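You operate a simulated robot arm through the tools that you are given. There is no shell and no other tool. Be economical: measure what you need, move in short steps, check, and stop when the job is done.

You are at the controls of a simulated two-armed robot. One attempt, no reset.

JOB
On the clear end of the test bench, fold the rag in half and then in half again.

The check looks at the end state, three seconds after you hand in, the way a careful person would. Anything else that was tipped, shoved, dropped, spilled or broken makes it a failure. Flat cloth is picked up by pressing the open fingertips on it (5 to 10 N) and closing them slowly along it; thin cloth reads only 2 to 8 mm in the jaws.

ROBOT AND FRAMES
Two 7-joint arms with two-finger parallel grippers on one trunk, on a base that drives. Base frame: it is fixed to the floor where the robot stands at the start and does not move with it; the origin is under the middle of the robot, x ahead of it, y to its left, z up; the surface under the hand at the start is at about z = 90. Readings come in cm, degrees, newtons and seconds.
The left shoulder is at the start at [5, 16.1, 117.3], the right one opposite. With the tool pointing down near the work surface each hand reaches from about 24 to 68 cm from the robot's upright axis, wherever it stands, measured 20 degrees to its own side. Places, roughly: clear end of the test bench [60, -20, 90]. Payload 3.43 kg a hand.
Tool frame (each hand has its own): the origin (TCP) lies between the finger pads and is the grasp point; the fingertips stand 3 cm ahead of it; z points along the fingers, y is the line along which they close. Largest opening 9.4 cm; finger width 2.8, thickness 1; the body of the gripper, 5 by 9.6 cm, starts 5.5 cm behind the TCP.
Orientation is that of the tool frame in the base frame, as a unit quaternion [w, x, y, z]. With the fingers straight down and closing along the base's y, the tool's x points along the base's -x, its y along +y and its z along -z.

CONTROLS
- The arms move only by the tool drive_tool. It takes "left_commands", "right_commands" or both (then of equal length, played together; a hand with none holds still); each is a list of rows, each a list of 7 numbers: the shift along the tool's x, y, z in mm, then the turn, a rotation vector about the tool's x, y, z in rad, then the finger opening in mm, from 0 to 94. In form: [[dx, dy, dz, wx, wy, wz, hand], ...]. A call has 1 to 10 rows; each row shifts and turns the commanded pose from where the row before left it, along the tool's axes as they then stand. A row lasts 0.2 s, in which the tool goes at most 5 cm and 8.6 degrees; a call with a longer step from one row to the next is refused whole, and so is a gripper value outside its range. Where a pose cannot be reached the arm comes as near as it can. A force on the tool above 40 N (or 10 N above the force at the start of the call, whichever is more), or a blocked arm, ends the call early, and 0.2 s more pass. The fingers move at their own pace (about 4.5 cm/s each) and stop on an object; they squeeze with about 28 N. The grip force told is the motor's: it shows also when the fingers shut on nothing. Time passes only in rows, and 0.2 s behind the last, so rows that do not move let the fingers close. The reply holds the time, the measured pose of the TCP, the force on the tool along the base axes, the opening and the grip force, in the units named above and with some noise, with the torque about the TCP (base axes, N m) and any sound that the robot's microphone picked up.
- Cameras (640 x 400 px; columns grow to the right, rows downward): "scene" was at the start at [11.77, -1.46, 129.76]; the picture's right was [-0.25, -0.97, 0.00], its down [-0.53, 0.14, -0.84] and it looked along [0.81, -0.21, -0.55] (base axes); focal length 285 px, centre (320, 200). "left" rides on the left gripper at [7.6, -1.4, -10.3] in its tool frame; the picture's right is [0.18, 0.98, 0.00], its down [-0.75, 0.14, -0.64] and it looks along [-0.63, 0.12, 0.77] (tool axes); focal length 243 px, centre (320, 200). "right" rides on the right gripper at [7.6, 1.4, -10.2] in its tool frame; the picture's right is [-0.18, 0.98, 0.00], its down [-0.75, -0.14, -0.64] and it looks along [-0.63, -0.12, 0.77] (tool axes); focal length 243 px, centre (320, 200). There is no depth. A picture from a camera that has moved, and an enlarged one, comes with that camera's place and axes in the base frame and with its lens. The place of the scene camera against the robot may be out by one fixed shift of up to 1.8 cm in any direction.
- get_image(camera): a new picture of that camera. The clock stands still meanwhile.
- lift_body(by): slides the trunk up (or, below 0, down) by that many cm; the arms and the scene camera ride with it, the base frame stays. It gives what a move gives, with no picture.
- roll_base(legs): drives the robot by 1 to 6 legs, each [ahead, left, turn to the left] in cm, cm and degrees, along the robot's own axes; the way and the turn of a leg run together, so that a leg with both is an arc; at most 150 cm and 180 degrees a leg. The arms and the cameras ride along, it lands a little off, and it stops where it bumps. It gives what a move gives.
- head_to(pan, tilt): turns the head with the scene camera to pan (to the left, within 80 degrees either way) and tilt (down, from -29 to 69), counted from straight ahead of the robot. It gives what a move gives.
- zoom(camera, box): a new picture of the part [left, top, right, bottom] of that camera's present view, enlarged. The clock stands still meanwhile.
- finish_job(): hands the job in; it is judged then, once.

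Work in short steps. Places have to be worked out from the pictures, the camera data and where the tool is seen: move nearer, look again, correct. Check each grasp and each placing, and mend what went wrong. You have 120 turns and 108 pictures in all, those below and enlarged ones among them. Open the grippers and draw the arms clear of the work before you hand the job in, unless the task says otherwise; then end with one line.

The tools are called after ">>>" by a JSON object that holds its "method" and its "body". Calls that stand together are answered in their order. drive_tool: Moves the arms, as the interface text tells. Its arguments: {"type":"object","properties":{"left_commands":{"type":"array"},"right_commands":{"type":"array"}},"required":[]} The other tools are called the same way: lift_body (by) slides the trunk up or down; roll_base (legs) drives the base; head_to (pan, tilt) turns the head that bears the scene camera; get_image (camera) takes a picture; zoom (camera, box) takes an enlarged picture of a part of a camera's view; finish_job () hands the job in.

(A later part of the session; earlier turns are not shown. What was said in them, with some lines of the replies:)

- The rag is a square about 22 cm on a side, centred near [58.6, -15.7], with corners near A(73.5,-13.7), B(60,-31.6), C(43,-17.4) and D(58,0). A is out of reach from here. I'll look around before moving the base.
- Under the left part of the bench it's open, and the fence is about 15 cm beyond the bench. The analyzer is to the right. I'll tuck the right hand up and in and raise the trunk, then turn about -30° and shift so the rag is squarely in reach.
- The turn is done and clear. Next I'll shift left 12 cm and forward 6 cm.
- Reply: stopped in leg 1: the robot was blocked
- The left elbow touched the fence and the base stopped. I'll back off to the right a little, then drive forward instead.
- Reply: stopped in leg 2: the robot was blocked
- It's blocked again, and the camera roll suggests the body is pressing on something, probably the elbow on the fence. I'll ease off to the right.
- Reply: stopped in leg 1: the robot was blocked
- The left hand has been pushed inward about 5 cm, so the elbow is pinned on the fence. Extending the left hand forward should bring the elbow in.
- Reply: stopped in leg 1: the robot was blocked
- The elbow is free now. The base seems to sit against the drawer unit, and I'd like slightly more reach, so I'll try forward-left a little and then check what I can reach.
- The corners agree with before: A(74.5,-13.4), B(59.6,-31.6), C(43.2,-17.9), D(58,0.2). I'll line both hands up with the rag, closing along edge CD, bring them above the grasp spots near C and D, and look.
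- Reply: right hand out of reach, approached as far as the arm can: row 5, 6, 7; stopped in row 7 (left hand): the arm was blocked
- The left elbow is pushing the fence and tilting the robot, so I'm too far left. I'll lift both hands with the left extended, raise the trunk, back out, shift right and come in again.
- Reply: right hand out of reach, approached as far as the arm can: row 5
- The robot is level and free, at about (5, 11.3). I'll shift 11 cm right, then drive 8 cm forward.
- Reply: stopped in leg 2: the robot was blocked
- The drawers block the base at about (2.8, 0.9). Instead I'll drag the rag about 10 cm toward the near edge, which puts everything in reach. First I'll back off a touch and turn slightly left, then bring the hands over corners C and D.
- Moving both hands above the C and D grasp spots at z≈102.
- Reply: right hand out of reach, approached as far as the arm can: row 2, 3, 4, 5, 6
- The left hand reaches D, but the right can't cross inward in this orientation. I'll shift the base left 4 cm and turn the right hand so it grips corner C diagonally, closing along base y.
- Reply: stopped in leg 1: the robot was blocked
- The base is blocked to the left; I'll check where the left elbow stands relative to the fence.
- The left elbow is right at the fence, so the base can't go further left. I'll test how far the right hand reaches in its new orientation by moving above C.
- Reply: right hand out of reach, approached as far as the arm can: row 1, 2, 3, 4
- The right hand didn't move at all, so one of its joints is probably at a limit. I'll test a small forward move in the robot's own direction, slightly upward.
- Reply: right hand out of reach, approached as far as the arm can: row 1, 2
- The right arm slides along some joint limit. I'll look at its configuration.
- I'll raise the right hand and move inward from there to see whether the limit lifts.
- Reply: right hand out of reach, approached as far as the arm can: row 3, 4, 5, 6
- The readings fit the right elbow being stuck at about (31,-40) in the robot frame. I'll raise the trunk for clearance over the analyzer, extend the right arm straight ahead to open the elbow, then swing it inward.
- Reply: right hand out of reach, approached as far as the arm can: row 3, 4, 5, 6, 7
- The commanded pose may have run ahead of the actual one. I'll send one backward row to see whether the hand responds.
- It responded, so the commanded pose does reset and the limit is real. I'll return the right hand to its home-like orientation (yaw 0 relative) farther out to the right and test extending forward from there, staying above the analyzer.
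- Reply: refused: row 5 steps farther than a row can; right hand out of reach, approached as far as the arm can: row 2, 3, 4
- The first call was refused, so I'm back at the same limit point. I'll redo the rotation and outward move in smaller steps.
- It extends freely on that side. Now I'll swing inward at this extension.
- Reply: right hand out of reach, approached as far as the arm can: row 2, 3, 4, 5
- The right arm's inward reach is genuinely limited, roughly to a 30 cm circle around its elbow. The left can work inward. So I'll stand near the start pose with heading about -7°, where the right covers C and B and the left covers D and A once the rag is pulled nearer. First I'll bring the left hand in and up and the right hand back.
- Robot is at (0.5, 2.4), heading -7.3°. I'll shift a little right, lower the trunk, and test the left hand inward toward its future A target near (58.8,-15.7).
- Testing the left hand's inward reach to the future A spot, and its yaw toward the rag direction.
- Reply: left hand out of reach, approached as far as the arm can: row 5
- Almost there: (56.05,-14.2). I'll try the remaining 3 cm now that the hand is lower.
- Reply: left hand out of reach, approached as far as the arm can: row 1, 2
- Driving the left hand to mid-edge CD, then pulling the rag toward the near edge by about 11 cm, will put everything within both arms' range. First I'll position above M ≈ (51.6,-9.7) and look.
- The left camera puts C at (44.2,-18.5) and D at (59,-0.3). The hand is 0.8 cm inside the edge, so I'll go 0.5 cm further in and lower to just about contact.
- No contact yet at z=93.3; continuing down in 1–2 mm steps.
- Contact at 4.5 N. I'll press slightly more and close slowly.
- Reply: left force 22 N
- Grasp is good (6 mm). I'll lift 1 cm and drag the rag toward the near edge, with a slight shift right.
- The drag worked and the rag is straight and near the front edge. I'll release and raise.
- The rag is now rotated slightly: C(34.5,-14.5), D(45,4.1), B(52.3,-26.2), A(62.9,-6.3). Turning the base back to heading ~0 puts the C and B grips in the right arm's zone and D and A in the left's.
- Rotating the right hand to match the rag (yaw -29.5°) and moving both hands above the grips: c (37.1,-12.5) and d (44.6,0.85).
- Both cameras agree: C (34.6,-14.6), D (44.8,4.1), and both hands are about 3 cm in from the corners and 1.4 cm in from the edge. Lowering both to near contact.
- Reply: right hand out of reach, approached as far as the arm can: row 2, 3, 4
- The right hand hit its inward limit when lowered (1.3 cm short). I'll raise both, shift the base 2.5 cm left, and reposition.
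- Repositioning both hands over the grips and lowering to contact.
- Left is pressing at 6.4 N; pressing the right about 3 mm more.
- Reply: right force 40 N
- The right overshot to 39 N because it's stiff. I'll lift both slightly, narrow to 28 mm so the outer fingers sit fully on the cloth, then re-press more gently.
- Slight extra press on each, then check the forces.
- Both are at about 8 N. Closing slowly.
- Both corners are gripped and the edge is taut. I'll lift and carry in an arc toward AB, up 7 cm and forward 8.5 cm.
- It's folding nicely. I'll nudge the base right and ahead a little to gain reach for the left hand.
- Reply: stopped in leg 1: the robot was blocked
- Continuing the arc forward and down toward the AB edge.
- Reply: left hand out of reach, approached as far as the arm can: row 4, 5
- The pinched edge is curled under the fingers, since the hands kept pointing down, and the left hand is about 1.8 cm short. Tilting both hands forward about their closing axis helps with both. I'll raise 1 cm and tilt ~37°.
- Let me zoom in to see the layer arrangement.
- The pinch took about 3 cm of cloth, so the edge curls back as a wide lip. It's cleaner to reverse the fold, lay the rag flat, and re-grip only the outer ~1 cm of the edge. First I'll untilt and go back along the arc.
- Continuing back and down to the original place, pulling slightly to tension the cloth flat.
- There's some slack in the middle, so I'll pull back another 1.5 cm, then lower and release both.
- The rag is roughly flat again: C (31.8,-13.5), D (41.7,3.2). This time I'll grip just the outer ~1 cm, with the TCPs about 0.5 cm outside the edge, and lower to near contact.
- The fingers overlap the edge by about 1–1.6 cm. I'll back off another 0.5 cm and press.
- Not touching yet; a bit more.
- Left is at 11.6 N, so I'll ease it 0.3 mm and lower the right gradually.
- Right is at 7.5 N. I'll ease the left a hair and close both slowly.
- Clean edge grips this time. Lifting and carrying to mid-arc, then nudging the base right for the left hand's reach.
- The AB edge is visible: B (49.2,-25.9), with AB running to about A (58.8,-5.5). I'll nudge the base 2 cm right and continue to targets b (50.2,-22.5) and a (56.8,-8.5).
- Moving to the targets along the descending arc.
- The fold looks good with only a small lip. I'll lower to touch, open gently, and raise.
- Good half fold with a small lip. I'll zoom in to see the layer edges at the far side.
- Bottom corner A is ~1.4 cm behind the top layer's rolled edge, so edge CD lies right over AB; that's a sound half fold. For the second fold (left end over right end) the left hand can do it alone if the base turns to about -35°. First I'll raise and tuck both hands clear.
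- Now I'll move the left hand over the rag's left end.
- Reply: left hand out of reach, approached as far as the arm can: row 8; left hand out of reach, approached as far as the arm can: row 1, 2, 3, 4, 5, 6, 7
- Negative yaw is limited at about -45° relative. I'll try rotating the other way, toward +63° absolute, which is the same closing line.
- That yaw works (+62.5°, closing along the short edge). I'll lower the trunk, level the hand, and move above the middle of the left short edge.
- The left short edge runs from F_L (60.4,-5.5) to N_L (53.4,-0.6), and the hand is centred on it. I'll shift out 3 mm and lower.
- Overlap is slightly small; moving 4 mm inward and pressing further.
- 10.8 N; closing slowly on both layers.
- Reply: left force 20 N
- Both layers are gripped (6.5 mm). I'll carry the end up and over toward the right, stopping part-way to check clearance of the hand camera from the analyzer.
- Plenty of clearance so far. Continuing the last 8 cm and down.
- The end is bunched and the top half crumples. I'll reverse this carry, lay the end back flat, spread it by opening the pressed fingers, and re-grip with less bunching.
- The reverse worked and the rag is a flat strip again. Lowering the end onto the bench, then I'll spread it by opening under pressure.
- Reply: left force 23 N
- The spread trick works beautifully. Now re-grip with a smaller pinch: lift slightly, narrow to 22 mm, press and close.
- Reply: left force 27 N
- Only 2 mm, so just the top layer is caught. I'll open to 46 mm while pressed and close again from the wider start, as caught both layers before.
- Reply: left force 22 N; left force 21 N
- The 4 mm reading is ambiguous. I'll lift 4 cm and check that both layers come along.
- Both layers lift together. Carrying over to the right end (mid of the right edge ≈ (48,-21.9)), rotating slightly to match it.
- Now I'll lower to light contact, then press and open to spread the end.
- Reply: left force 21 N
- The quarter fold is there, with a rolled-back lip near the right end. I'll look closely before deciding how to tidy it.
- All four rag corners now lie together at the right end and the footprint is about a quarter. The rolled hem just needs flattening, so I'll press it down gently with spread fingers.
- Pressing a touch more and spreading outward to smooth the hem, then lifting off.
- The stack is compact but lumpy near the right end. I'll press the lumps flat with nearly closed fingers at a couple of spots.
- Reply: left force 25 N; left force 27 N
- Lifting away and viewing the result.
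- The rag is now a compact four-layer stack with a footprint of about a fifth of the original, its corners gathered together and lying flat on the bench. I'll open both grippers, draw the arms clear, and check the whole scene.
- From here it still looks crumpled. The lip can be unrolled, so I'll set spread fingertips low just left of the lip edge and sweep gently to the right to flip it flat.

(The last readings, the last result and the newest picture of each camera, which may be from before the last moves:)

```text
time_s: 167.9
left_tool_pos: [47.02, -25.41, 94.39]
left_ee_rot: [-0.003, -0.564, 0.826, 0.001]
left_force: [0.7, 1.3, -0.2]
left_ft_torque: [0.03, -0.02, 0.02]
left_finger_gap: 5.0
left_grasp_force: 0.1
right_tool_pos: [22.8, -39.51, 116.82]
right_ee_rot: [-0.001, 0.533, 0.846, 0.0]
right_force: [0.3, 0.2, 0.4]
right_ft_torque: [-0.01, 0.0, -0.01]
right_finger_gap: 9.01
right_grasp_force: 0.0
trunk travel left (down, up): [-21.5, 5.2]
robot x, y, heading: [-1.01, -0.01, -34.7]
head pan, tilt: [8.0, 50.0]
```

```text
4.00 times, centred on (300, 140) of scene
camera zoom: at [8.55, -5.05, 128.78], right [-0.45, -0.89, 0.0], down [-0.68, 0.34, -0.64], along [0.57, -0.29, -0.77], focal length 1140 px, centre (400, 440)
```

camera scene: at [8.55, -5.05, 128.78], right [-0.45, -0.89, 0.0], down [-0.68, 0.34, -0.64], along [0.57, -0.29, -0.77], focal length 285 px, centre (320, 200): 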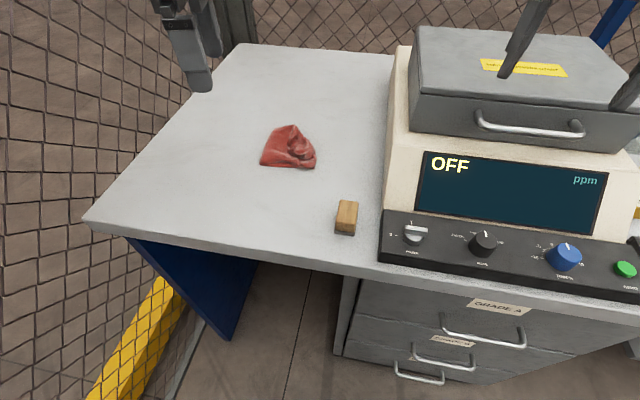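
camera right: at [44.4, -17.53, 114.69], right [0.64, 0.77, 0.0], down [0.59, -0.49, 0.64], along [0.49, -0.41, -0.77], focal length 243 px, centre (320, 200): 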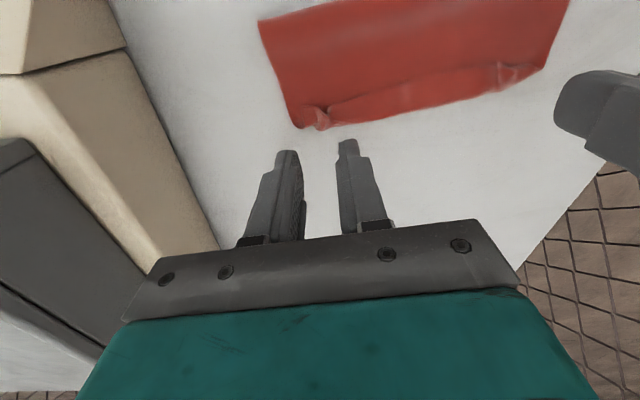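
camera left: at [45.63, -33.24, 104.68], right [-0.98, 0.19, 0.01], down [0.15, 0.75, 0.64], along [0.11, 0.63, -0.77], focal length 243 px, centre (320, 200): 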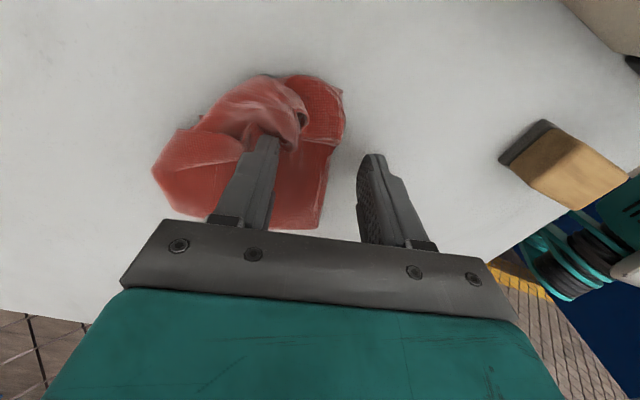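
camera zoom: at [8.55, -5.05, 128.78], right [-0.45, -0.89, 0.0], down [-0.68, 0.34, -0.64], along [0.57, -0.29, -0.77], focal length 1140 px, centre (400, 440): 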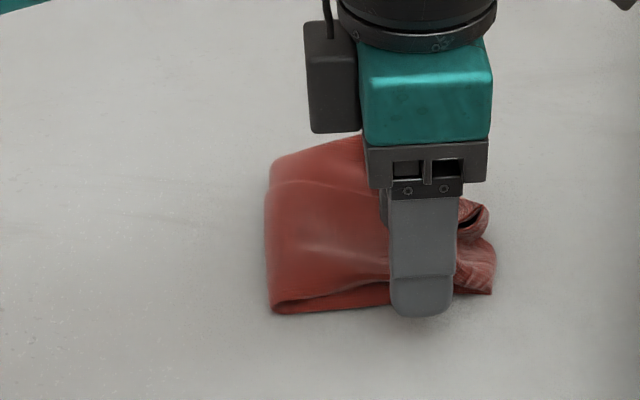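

The far half of the lip flipped. I'll lift and look before doing more.

>>> {"method": "drive_tool", "body": {"left_commands": [[0, 0, -25, 0, 0, 0, 50], [0, 0, -40, 0, 0, 0, 50], [-40, 0, -20, 0, 0, 0, 50], [-40, 0, 0, 0, 0, 0, 50], [-40, 0, 0, 0, 0, 0, 50], [0, 0, 0, 0, 0, 0, 50]]}}

>>> {"method": "zoom", "body": {"camera": "scene", "box": [230, 100, 358, 180]}}

```text
time_s: 169.3
left_tool_pos: [51.45, -14.4, 102.75]
left_ee_rot: [-0.003, -0.564, 0.826, 0.002]
left_force: [1.1, -0.5, -0.4]
left_ft_torque: [-0.02, -0.01, -0.02]
left_finger_gap: 5.01
left_grasp_force: 0.1
right_tool_pos: [22.87, -39.49, 116.71]
right_ee_rot: [-0.001, 0.533, 0.846, 0.002]
right_force: [-0.4, 0.5, -0.2]
right_ft_torque: [0.01, 0.01, -0.03]
right_finger_gap: 9.0
right_grasp_force: 0.0
trunk travel left (down, up): [-21.5, 5.2]
robot x, y, heading: [-0.95, -0.14, -34.9]
head pan, tilt: [8.0, 50.0]
```

```text
5.00 times, centred on (294, 140) of scene
camera zoom: at [8.53, -5.1, 128.78], right [-0.45, -0.89, 0.0], down [-0.68, 0.35, -0.64], along [0.57, -0.29, -0.77], focal length 1425 px, centre (450, 500)
```

zoom: 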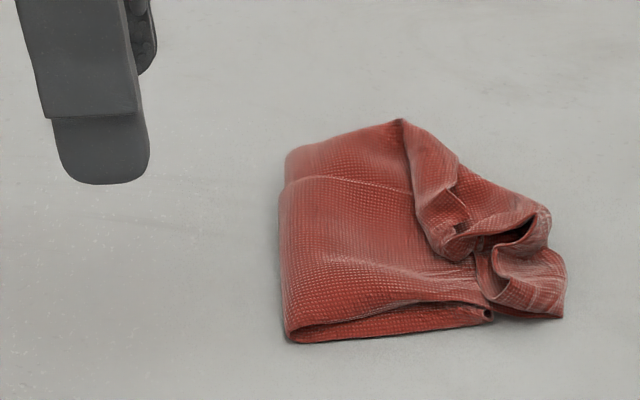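

The left part is neat; the lump is the loose right end, close to the analyzer. I'll grip the folded left edge (all layers) and drag the stack left. That moves it clear of the analyzer and should draw the trailing end straight.

>>> {"method": "drive_tool", "body": {"left_commands": [[15, -14, 10, 0, 0, 0, 40], [15, -14, 20, 0, 0, 0, 40], [15, -13, 25, 0, 0, 0, 40], [0, 0, 25, 0, 0, 0, 40], [0, 0, 8, 0, 0, 0, 40], [0, 0, 0, 0, 0, 0, 40]]}}

>>> {"method": "get_image", "body": {"camera": "left"}}

```text
time_s: 170.7
left_tool_pos: [53.63, -19.96, 94.25]
left_ee_rot: [-0.003, -0.564, 0.826, 0.002]
left_force: [0.4, 0.1, -0.5]
left_ft_torque: [0.0, -0.03, -0.01]
left_finger_gap: 4.01
left_grasp_force: 0.1
right_tool_pos: [22.89, -39.33, 116.81]
right_ee_rot: [0.0, 0.533, 0.846, 0.001]
right_force: [0.1, 0.3, 0.2]
right_ft_torque: [-0.02, -0.01, -0.01]
right_finger_gap: 8.99
right_grasp_force: 0.0
trunk travel left (down, up): [-21.5, 5.2]
robot x, y, heading: [-0.74, 0.06, -34.8]
head pan, tilt: [8.0, 50.0]
```

```text
10 pictures are left
camera left: at [52.3, -27.6, 104.33], right [-0.98, 0.19, 0.01], down [0.15, 0.75, 0.64], along [0.11, 0.63, -0.77], focal length 243 px, centre (320, 200)
```

left: 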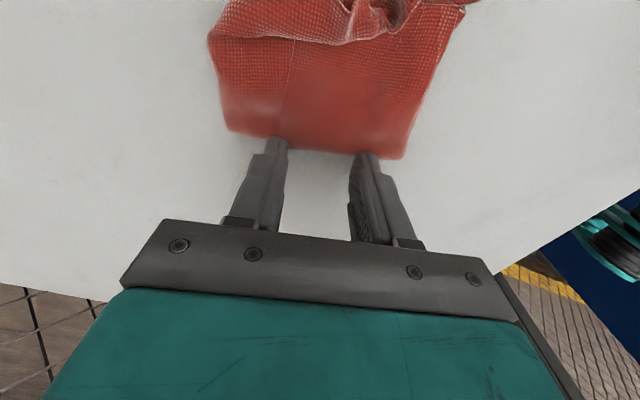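

Aligned with the crease. I'll move 6 mm inward and press onto all the layers.

>>> {"method": "drive_tool", "body": {"left_commands": [[6, 0, 0, 0, 0, 0, 40], [0, 0, 5, 0, 0, 0, 40], [0, 0, 4, 0, 0, 0, 40], [0, 0, 1, 0, 0, 0, 40], [0, 0, 0, 0, 0, 0, 40]]}}

```text
time_s: 171.9
left_tool_pos: [53.33, -20.58, 93.45]
left_ee_rot: [-0.002, -0.564, 0.825, 0.001]
left_force: [0.6, 1.3, 12.1]
left_ft_torque: [-0.17, -0.27, 0.02]
left_finger_gap: 3.97
left_grasp_force: 0.1
right_tool_pos: [22.83, -39.38, 116.76]
right_ee_rot: [0.0, 0.533, 0.846, 0.001]
right_force: [0.3, 0.0, 0.9]
right_ft_torque: [-0.04, -0.06, 0.03]
right_finger_gap: 8.99
right_grasp_force: 0.1
trunk travel left (down, up): [-21.5, 5.2]
robot x, y, heading: [-0.99, -0.43, -34.7]
head pan, tilt: [8.0, 50.0]
```

12 N. Closing, then dragging left about 9 cm.

>>> {"method": "drive_tool", "body": {"left_commands": [[0, 0, 1, 0, 0, 0, 34], [0, 0, 0, 0, 0, 0, 28], [0, 0, 0, 0, 0, 0, 22], [0, 0, 0, 0, 0, 0, 16], [0, 0, 0, 0, 0, 0, 10], [0, 0, 0, 0, 0, 0, 5], [0, 0, 0, 0, 0, 0, 0], [0, 0, 0, 0, 0, 0, 0], [0, 0, 0, 0, 0, 0, 0]]}}

>>> {"method": "drive_tool", "body": {"left_commands": [[0, 0, -6, 0, 0, 0, 0], [-10, 0, 0, 0, 0, 0, 0], [-15, 0, 0, 0, 0, 0, 0], [-15, 0, 0, 0, 0, 0, 0], [-15, 0, 0, 0, 0, 0, 0], [-15, 0, 0, 0, 0, 0, 0], [-15, 0, 0, 0, 0, 0, 0], [-10, 0, 0, 0, 0, 0, 0], [0, 0, 0, 0, 0, 0, 0]]}}

>>> {"method": "zoom", "body": {"camera": "scene", "box": [200, 90, 360, 190]}}

```text
time_s: 173.9
left_tool_pos: [53.29, -20.6, 93.32]
left_ee_rot: [-0.001, -0.565, 0.825, 0.0]
left_force: [1.9, -0.7, 19.4]
left_ft_torque: [-0.3, -0.13, 0.01]
left_finger_gap: 0.54
left_grasp_force: 28.0
right_tool_pos: [22.79, -39.49, 116.75]
right_ee_rot: [0.0, 0.533, 0.846, 0.001]
right_force: [-0.6, 0.6, 0.7]
right_ft_torque: [-0.04, 0.02, -0.04]
right_finger_gap: 9.0
right_grasp_force: 0.1
trunk travel left (down, up): [-21.5, 5.2]
robot x, y, heading: [-0.84, -0.19, -34.8]
head pan, tilt: [8.0, 50.0]
```

```text
time_s: 175.9
left_tool_pos: [56.74, -11.8, 93.91]
left_ee_rot: [-0.002, -0.564, 0.826, 0.002]
left_force: [0.0, -0.1, 1.3]
left_ft_torque: [0.01, -0.02, -0.01]
left_finger_gap: 0.4
left_grasp_force: 27.9
right_tool_pos: [22.75, -39.51, 116.78]
right_ee_rot: [-0.001, 0.533, 0.846, 0.002]
right_force: [0.4, 0.3, 0.7]
right_ft_torque: [0.01, -0.01, 0.01]
right_finger_gap: 9.01
right_grasp_force: 0.1
trunk travel left (down, up): [-21.5, 5.2]
robot x, y, heading: [-0.62, -0.05, -34.7]
head pan, tilt: [8.0, 50.0]
```

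```text
4.00 times, centred on (280, 140) of scene
camera zoom: at [8.53, -5.06, 128.79], right [-0.45, -0.89, 0.0], down [-0.68, 0.34, -0.64], along [0.57, -0.29, -0.77], focal length 1140 px, centre (480, 440)
```

zoom: 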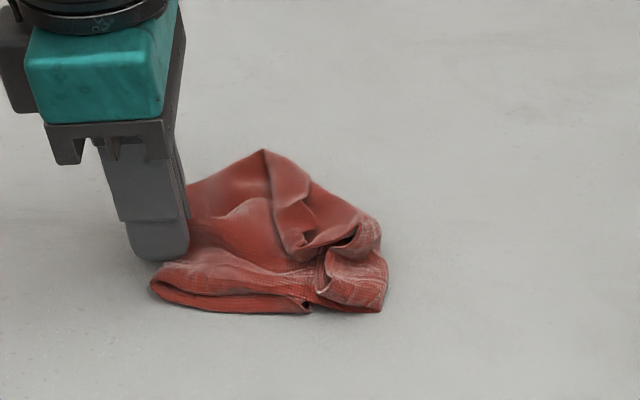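

Dragged clear of the analyzer. Now I'll press and spread the left edge open to restore it, then lift.

>>> {"method": "drive_tool", "body": {"left_commands": [[0, 0, 5, 0, 0, 0, 0], [0, 0, 2, 0, 0, 0, 0], [0, 0, 0, 0, 0, 0, 8], [0, 0, 0, 0, 0, 0, 18], [0, 0, 0, 0, 0, 0, 30], [0, 0, 0, 0, 0, 0, 42], [0, 0, 0, 0, 0, 0, 54], [0, 0, 0, 0, 0, 0, 66], [0, 0, 0, 0, 0, 0, 66], [0, 0, -20, 0, 0, 0, 66]]}}

>>> {"method": "drive_tool", "body": {"left_commands": [[0, 0, -40, 0, 0, 0, 40], [-20, 0, -30, 0, 0, 0, 10], [-20, 0, 0, 0, 0, 0, 0], [0, 0, 0, 0, 0, 0, 0]]}}

>>> {"method": "zoom", "body": {"camera": "scene", "box": [200, 90, 360, 190]}}

```text
time_s: 178.1
left_tool_pos: [56.86, -11.69, 94.7]
left_ee_rot: [-0.001, -0.564, 0.826, 0.003]
left_force: [-0.7, -0.1, 0.1]
left_ft_torque: [-0.02, 0.0, 0.01]
left_finger_gap: 6.61
left_grasp_force: 0.0
right_tool_pos: [22.76, -39.44, 116.54]
right_ee_rot: [0.0, 0.533, 0.846, 0.002]
right_force: [0.3, -0.5, -0.1]
right_ft_torque: [0.01, 0.01, 0.01]
right_finger_gap: 9.01
right_grasp_force: 0.1
trunk travel left (down, up): [-21.5, 5.2]
robot x, y, heading: [-0.92, 0.01, -35.0]
head pan, tilt: [8.0, 50.0]
```

```text
time_s: 179.1
left_tool_pos: [58.1, -8.09, 101.75]
left_ee_rot: [-0.002, -0.564, 0.826, 0.001]
left_force: [0.0, -0.2, -0.5]
left_ft_torque: [-0.01, 0.01, 0.0]
left_finger_gap: 0.0
left_grasp_force: 16.5
right_tool_pos: [22.87, -39.42, 116.73]
right_ee_rot: [0.0, 0.532, 0.847, 0.001]
right_force: [-0.6, 0.1, 0.6]
right_ft_torque: [-0.01, -0.01, -0.03]
right_finger_gap: 8.99
right_grasp_force: 0.1
trunk travel left (down, up): [-21.5, 5.2]
robot x, y, heading: [-0.87, 0.09, -34.7]
head pan, tilt: [8.0, 50.0]
```

```text
4.00 times, centred on (280, 140) of scene
camera zoom: at [8.54, -5.07, 128.78], right [-0.45, -0.89, 0.0], down [-0.68, 0.34, -0.64], along [0.57, -0.29, -0.77], focal length 1140 px, centre (480, 440)
```

zoom: 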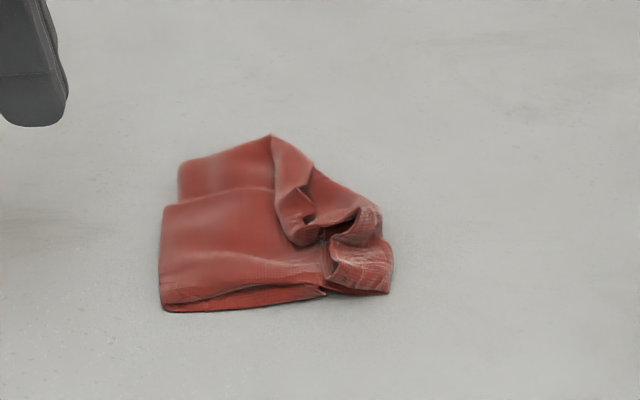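

The left part is square and neat. Now I'll press the closed fingers on the bunched right end and open them to spread it.

>>> {"method": "drive_tool", "body": {"left_commands": [[36, 7, 0, 0, 0, 0, 0], [36, 7, 0, 0, 0, 0, 0], [35, 8, 0, 0, 0, 0, 0], [35, 7, 10, 0, 0, 0, 0], [0, 0, 30, 0, 0, 0, 0], [0, 0, 20, 0, 0, 0, 0], [0, 0, 10, 0, 0, 0, 0], [0, 0, 6, 0, 0, 0, 0], [0, 0, 3, 0, 0, 0, 0], [0, 0, 0, 0, 0, 0, 0]]}}

```text
time_s: 181.3
left_tool_pos: [50.47, -20.18, 94.18]
left_ee_rot: [-0.002, -0.564, 0.825, 0.002]
left_force: [-0.1, 0.3, 0.2]
left_ft_torque: [-0.01, 0.0, 0.01]
left_finger_gap: 0.0
left_grasp_force: 28.0
right_tool_pos: [22.98, -39.49, 116.72]
right_ee_rot: [0.0, 0.533, 0.846, 0.003]
right_force: [0.5, 0.0, -0.2]
right_ft_torque: [0.0, -0.02, 0.03]
right_finger_gap: 8.97
right_grasp_force: 0.0
trunk travel left (down, up): [-21.5, 5.2]
robot x, y, heading: [-0.86, -0.57, -34.9]
head pan, tilt: [8.0, 50.0]
```

>>> {"method": "drive_tool", "body": {"left_commands": [[0, 0, 6, 0, 0, 0, 0], [0, 0, 3, 0, 0, 0, 0], [0, 0, 0, 0, 0, 0, 10], [0, 0, 0, 0, 0, 0, 20], [0, 0, 0, 0, 0, 0, 32], [0, 0, 0, 0, 0, 0, 44], [0, 0, 0, 0, 0, 0, 56], [0, 0, 0, 0, 0, 0, 68], [0, 0, 0, 0, 0, 0, 80], [0, 0, 0, 0, 0, 0, 80]]}}

>>> {"method": "get_image", "body": {"camera": "left"}}

```text
time_s: 183.5
left_tool_pos: [50.2, -20.24, 93.41]
left_ee_rot: [-0.002, -0.564, 0.826, 0.001]
left_force: [-1.2, 0.7, 10.3]
left_ft_torque: [-0.06, -0.39, 0.01]
left_finger_gap: 7.89
left_grasp_force: 0.0
right_tool_pos: [22.8, -39.41, 116.79]
right_ee_rot: [0.0, 0.533, 0.846, 0.001]
right_force: [0.6, 0.8, 0.2]
right_ft_torque: [0.02, 0.02, -0.02]
right_finger_gap: 9.01
right_grasp_force: 0.1
trunk travel left (down, up): [-21.5, 5.2]
robot x, y, heading: [-0.91, -0.45, -34.8]
head pan, tilt: [8.0, 50.0]
```

```text
7 pictures are left
camera left: at [48.93, -27.9, 103.56], right [-0.98, 0.19, 0.0], down [0.15, 0.75, 0.64], along [0.12, 0.63, -0.77], focal length 243 px, centre (320, 200)
```

left: 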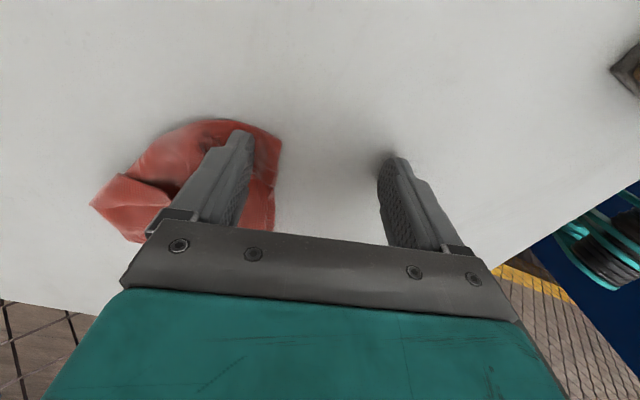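

Lifting to see the effect.

>>> {"method": "drive_tool", "body": {"left_commands": [[0, 0, -20, 0, 0, 0, 80], [0, 0, -40, 0, 0, 0, 80], [-40, 0, -30, 0, 0, 0, 60], [-40, 0, 0, 0, 0, 0, 40], [-40, 0, 0, 0, 0, 0, 40], [0, 0, 0, 0, 0, 0, 40]]}}

>>> {"method": "zoom", "body": {"camera": "scene", "box": [200, 90, 360, 190]}}

```text
time_s: 184.9
left_tool_pos: [54.64, -9.16, 102.08]
left_ee_rot: [-0.002, -0.563, 0.827, 0.002]
left_force: [-0.7, 0.0, 0.0]
left_ft_torque: [0.02, -0.01, 0.04]
left_finger_gap: 4.0
left_grasp_force: 0.1
right_tool_pos: [22.88, -39.5, 116.69]
right_ee_rot: [0.001, 0.533, 0.846, 0.001]
right_force: [-0.6, 0.9, 0.6]
right_ft_torque: [0.02, 0.01, 0.03]
right_finger_gap: 9.0
right_grasp_force: 0.0
trunk travel left (down, up): [-21.5, 5.2]
robot x, y, heading: [-0.84, -0.37, -34.9]
head pan, tilt: [8.0, 50.0]
```

```text
4.00 times, centred on (280, 140) of scene
camera zoom: at [8.53, -5.09, 128.78], right [-0.45, -0.89, 0.0], down [-0.68, 0.35, -0.64], along [0.57, -0.29, -0.77], focal length 1140 px, centre (480, 440)
```

zoom: 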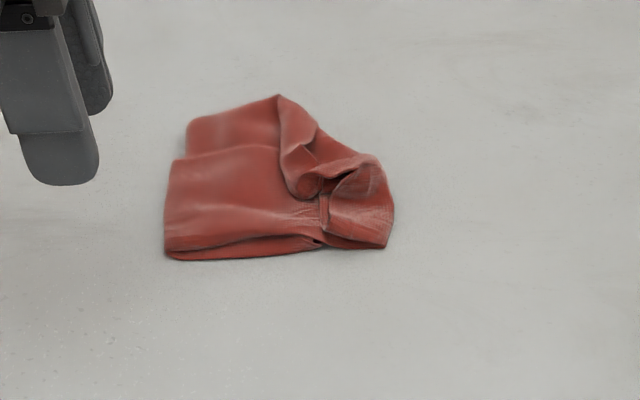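

That's clearly better and squarer. One more press-and-spread centred on the right end (≈(54,-20.8)).

>>> {"method": "drive_tool", "body": {"left_commands": [[28, -9, 0, 0, 0, 0, 0], [28, -9, 0, 0, 0, 0, 0], [27, -9, 5, 0, 0, 0, 0], [27, -9, 10, 0, 0, 0, 0], [0, 0, 30, 0, 0, 0, 0], [0, 0, 20, 0, 0, 0, 0], [0, 0, 10, 0, 0, 0, 0], [0, 0, 6, 0, 0, 0, 0], [0, 0, 3, 0, 0, 0, 0], [0, 0, 0, 0, 0, 0, 0]]}}

>>> {"method": "drive_tool", "body": {"left_commands": [[0, 0, 3, 0, 0, 0, 0], [0, 0, 2, 0, 0, 0, 0], [0, 0, 0, 0, 0, 0, 0]]}}

```text
time_s: 187.1
left_tool_pos: [53.98, -20.49, 93.77]
left_ee_rot: [-0.002, -0.564, 0.826, 0.002]
left_force: [-0.5, 0.4, -0.4]
left_ft_torque: [0.0, 0.02, 0.02]
left_finger_gap: 0.0
left_grasp_force: 28.3
right_tool_pos: [22.81, -39.5, 116.74]
right_ee_rot: [-0.001, 0.533, 0.846, 0.001]
right_force: [-1.0, 0.4, -0.8]
right_ft_torque: [-0.06, 0.01, 0.0]
right_finger_gap: 9.01
right_grasp_force: 0.1
trunk travel left (down, up): [-21.5, 5.2]
robot x, y, heading: [-0.66, -0.15, -34.5]
head pan, tilt: [8.0, 50.0]
```

```text
time_s: 187.9
left_tool_pos: [54.18, -20.62, 93.41]
left_ee_rot: [-0.002, -0.565, 0.825, 0.002]
left_force: [0.3, 1.3, 6.6]
left_ft_torque: [0.03, -0.05, 0.02]
left_finger_gap: 0.0
left_grasp_force: 28.1
right_tool_pos: [22.75, -39.45, 116.78]
right_ee_rot: [-0.001, 0.533, 0.846, 0.001]
right_force: [-0.1, 0.1, -0.3]
right_ft_torque: [-0.02, -0.02, -0.02]
right_finger_gap: 9.01
right_grasp_force: 0.1
trunk travel left (down, up): [-21.5, 5.2]
robot x, y, heading: [-0.34, -0.28, -35.1]
head pan, tilt: [8.0, 50.0]
```

6.6 N contact; opening to spread, then lifting away and looking.

>>> {"method": "drive_tool", "body": {"left_commands": [[0, 0, 0.5, 0, 0, 0, 8], [0, 0, 0, 0, 0, 0, 18], [0, 0, 0, 0, 0, 0, 28], [0, 0, 0, 0, 0, 0, 38], [0, 0, 0, 0, 0, 0, 48], [0, 0, 0, 0, 0, 0, 58], [0, 0, 0, 0, 0, 0, 66], [0, 0, 0, 0, 0, 0, 66], [0, 0, -20, 0, 0, 0, 66], [0, 0, -40, 0, 0, 0, 66]]}}

>>> {"method": "drive_tool", "body": {"left_commands": [[-40, 0, -30, 0, 0, 0, 66], [-40, 0, -20, 0, 0, 0, 66], [-40, 0, 0, 0, 0, 0, 66], [0, 0, 0, 0, 0, 0, 66]]}}

>>> {"method": "zoom", "body": {"camera": "scene", "box": [200, 90, 360, 190]}}

```text
time_s: 190.1
left_tool_pos: [54.09, -20.44, 99.24]
left_ee_rot: [-0.001, -0.565, 0.825, 0.003]
left_force: [0.6, -0.4, -0.4]
left_ft_torque: [0.0, 0.01, 0.01]
left_finger_gap: 6.59
left_grasp_force: 0.0
right_tool_pos: [22.87, -39.47, 116.71]
right_ee_rot: [0.0, 0.532, 0.846, 0.001]
right_force: [-0.4, 0.0, 0.5]
right_ft_torque: [0.02, -0.02, 0.0]
right_finger_gap: 8.98
right_grasp_force: 0.1
trunk travel left (down, up): [-21.5, 5.2]
robot x, y, heading: [-1.15, -0.26, -34.7]
head pan, tilt: [8.0, 50.0]
```

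```text
time_s: 191.1
left_tool_pos: [58.54, -9.34, 104.29]
left_ee_rot: [-0.002, -0.564, 0.826, 0.002]
left_force: [0.2, -0.1, 0.7]
left_ft_torque: [-0.01, 0.0, 0.06]
left_finger_gap: 6.62
left_grasp_force: 0.0
right_tool_pos: [22.93, -39.57, 116.71]
right_ee_rot: [0.0, 0.533, 0.846, 0.0]
right_force: [0.5, 0.3, 0.2]
right_ft_torque: [0.01, 0.0, -0.01]
right_finger_gap: 8.99
right_grasp_force: 0.1
trunk travel left (down, up): [-21.5, 5.2]
robot x, y, heading: [-0.96, 0.08, -34.8]
head pan, tilt: [8.0, 50.0]
```

```text
4.00 times, centred on (280, 140) of scene
camera zoom: at [8.53, -5.1, 128.78], right [-0.45, -0.89, 0.0], down [-0.68, 0.35, -0.64], along [0.57, -0.29, -0.77], focal length 1140 px, centre (480, 440)
```

zoom: 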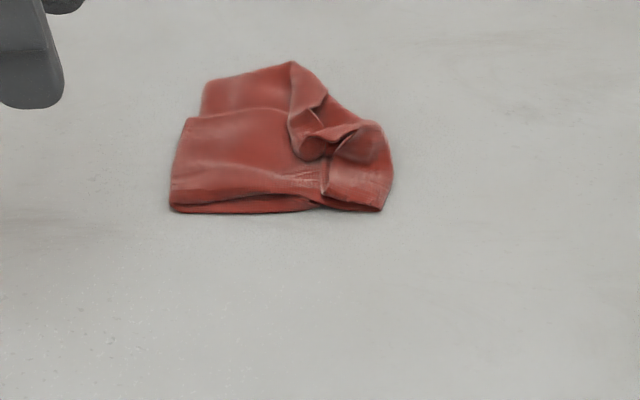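

The stack is a tidy quarter-size packet on the clear end. I'll raise the left hand clear and take one last overall look.

>>> {"method": "drive_tool", "body": {"left_commands": [[-20, 0, -40, 0, 0, 0, 90], [0, 0, -40, 0, 0, 0, 90], [0, 0, -20, 0, 0, 0, 90], [0, 0, 0, 0, 0, 0, 90]]}}

>>> {"method": "get_image", "body": {"camera": "scene"}}

```text
time_s: 192.1
left_tool_pos: [59.44, -7.52, 114.28]
left_ee_rot: [-0.002, -0.564, 0.826, 0.002]
left_force: [1.1, 1.3, 0.7]
left_ft_torque: [0.0, -0.03, -0.02]
left_finger_gap: 9.01
left_grasp_force: 0.1
right_tool_pos: [22.89, -39.46, 116.63]
right_ee_rot: [0.0, 0.533, 0.846, 0.0]
right_force: [0.8, 0.7, -0.1]
right_ft_torque: [-0.02, 0.02, 0.03]
right_finger_gap: 8.99
right_grasp_force: 0.1
trunk travel left (down, up): [-21.5, 5.2]
robot x, y, heading: [-0.58, -0.32, -34.8]
head pan, tilt: [8.0, 50.0]
```

```text
4 pictures are left
camera scene: at [8.55, -5.06, 128.78], right [-0.45, -0.89, 0.0], down [-0.68, 0.34, -0.64], along [0.57, -0.29, -0.77], focal length 285 px, centre (320, 200)
```

scene: 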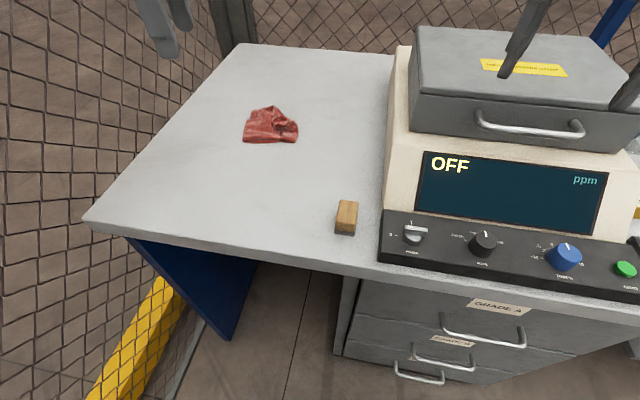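

The rag is folded to about quarter size on the clear end, the block and analyzer look untouched, and the grippers are open and clear of the work. Handing in.

>>> {"method": "finish_job", "body": {}}

```text
The job is handed in.
```

I folded the rag in half and in half again on the clear end of the bench and handed it in; it is about quarter size but not crisp, with one end rolled back and lumpy.
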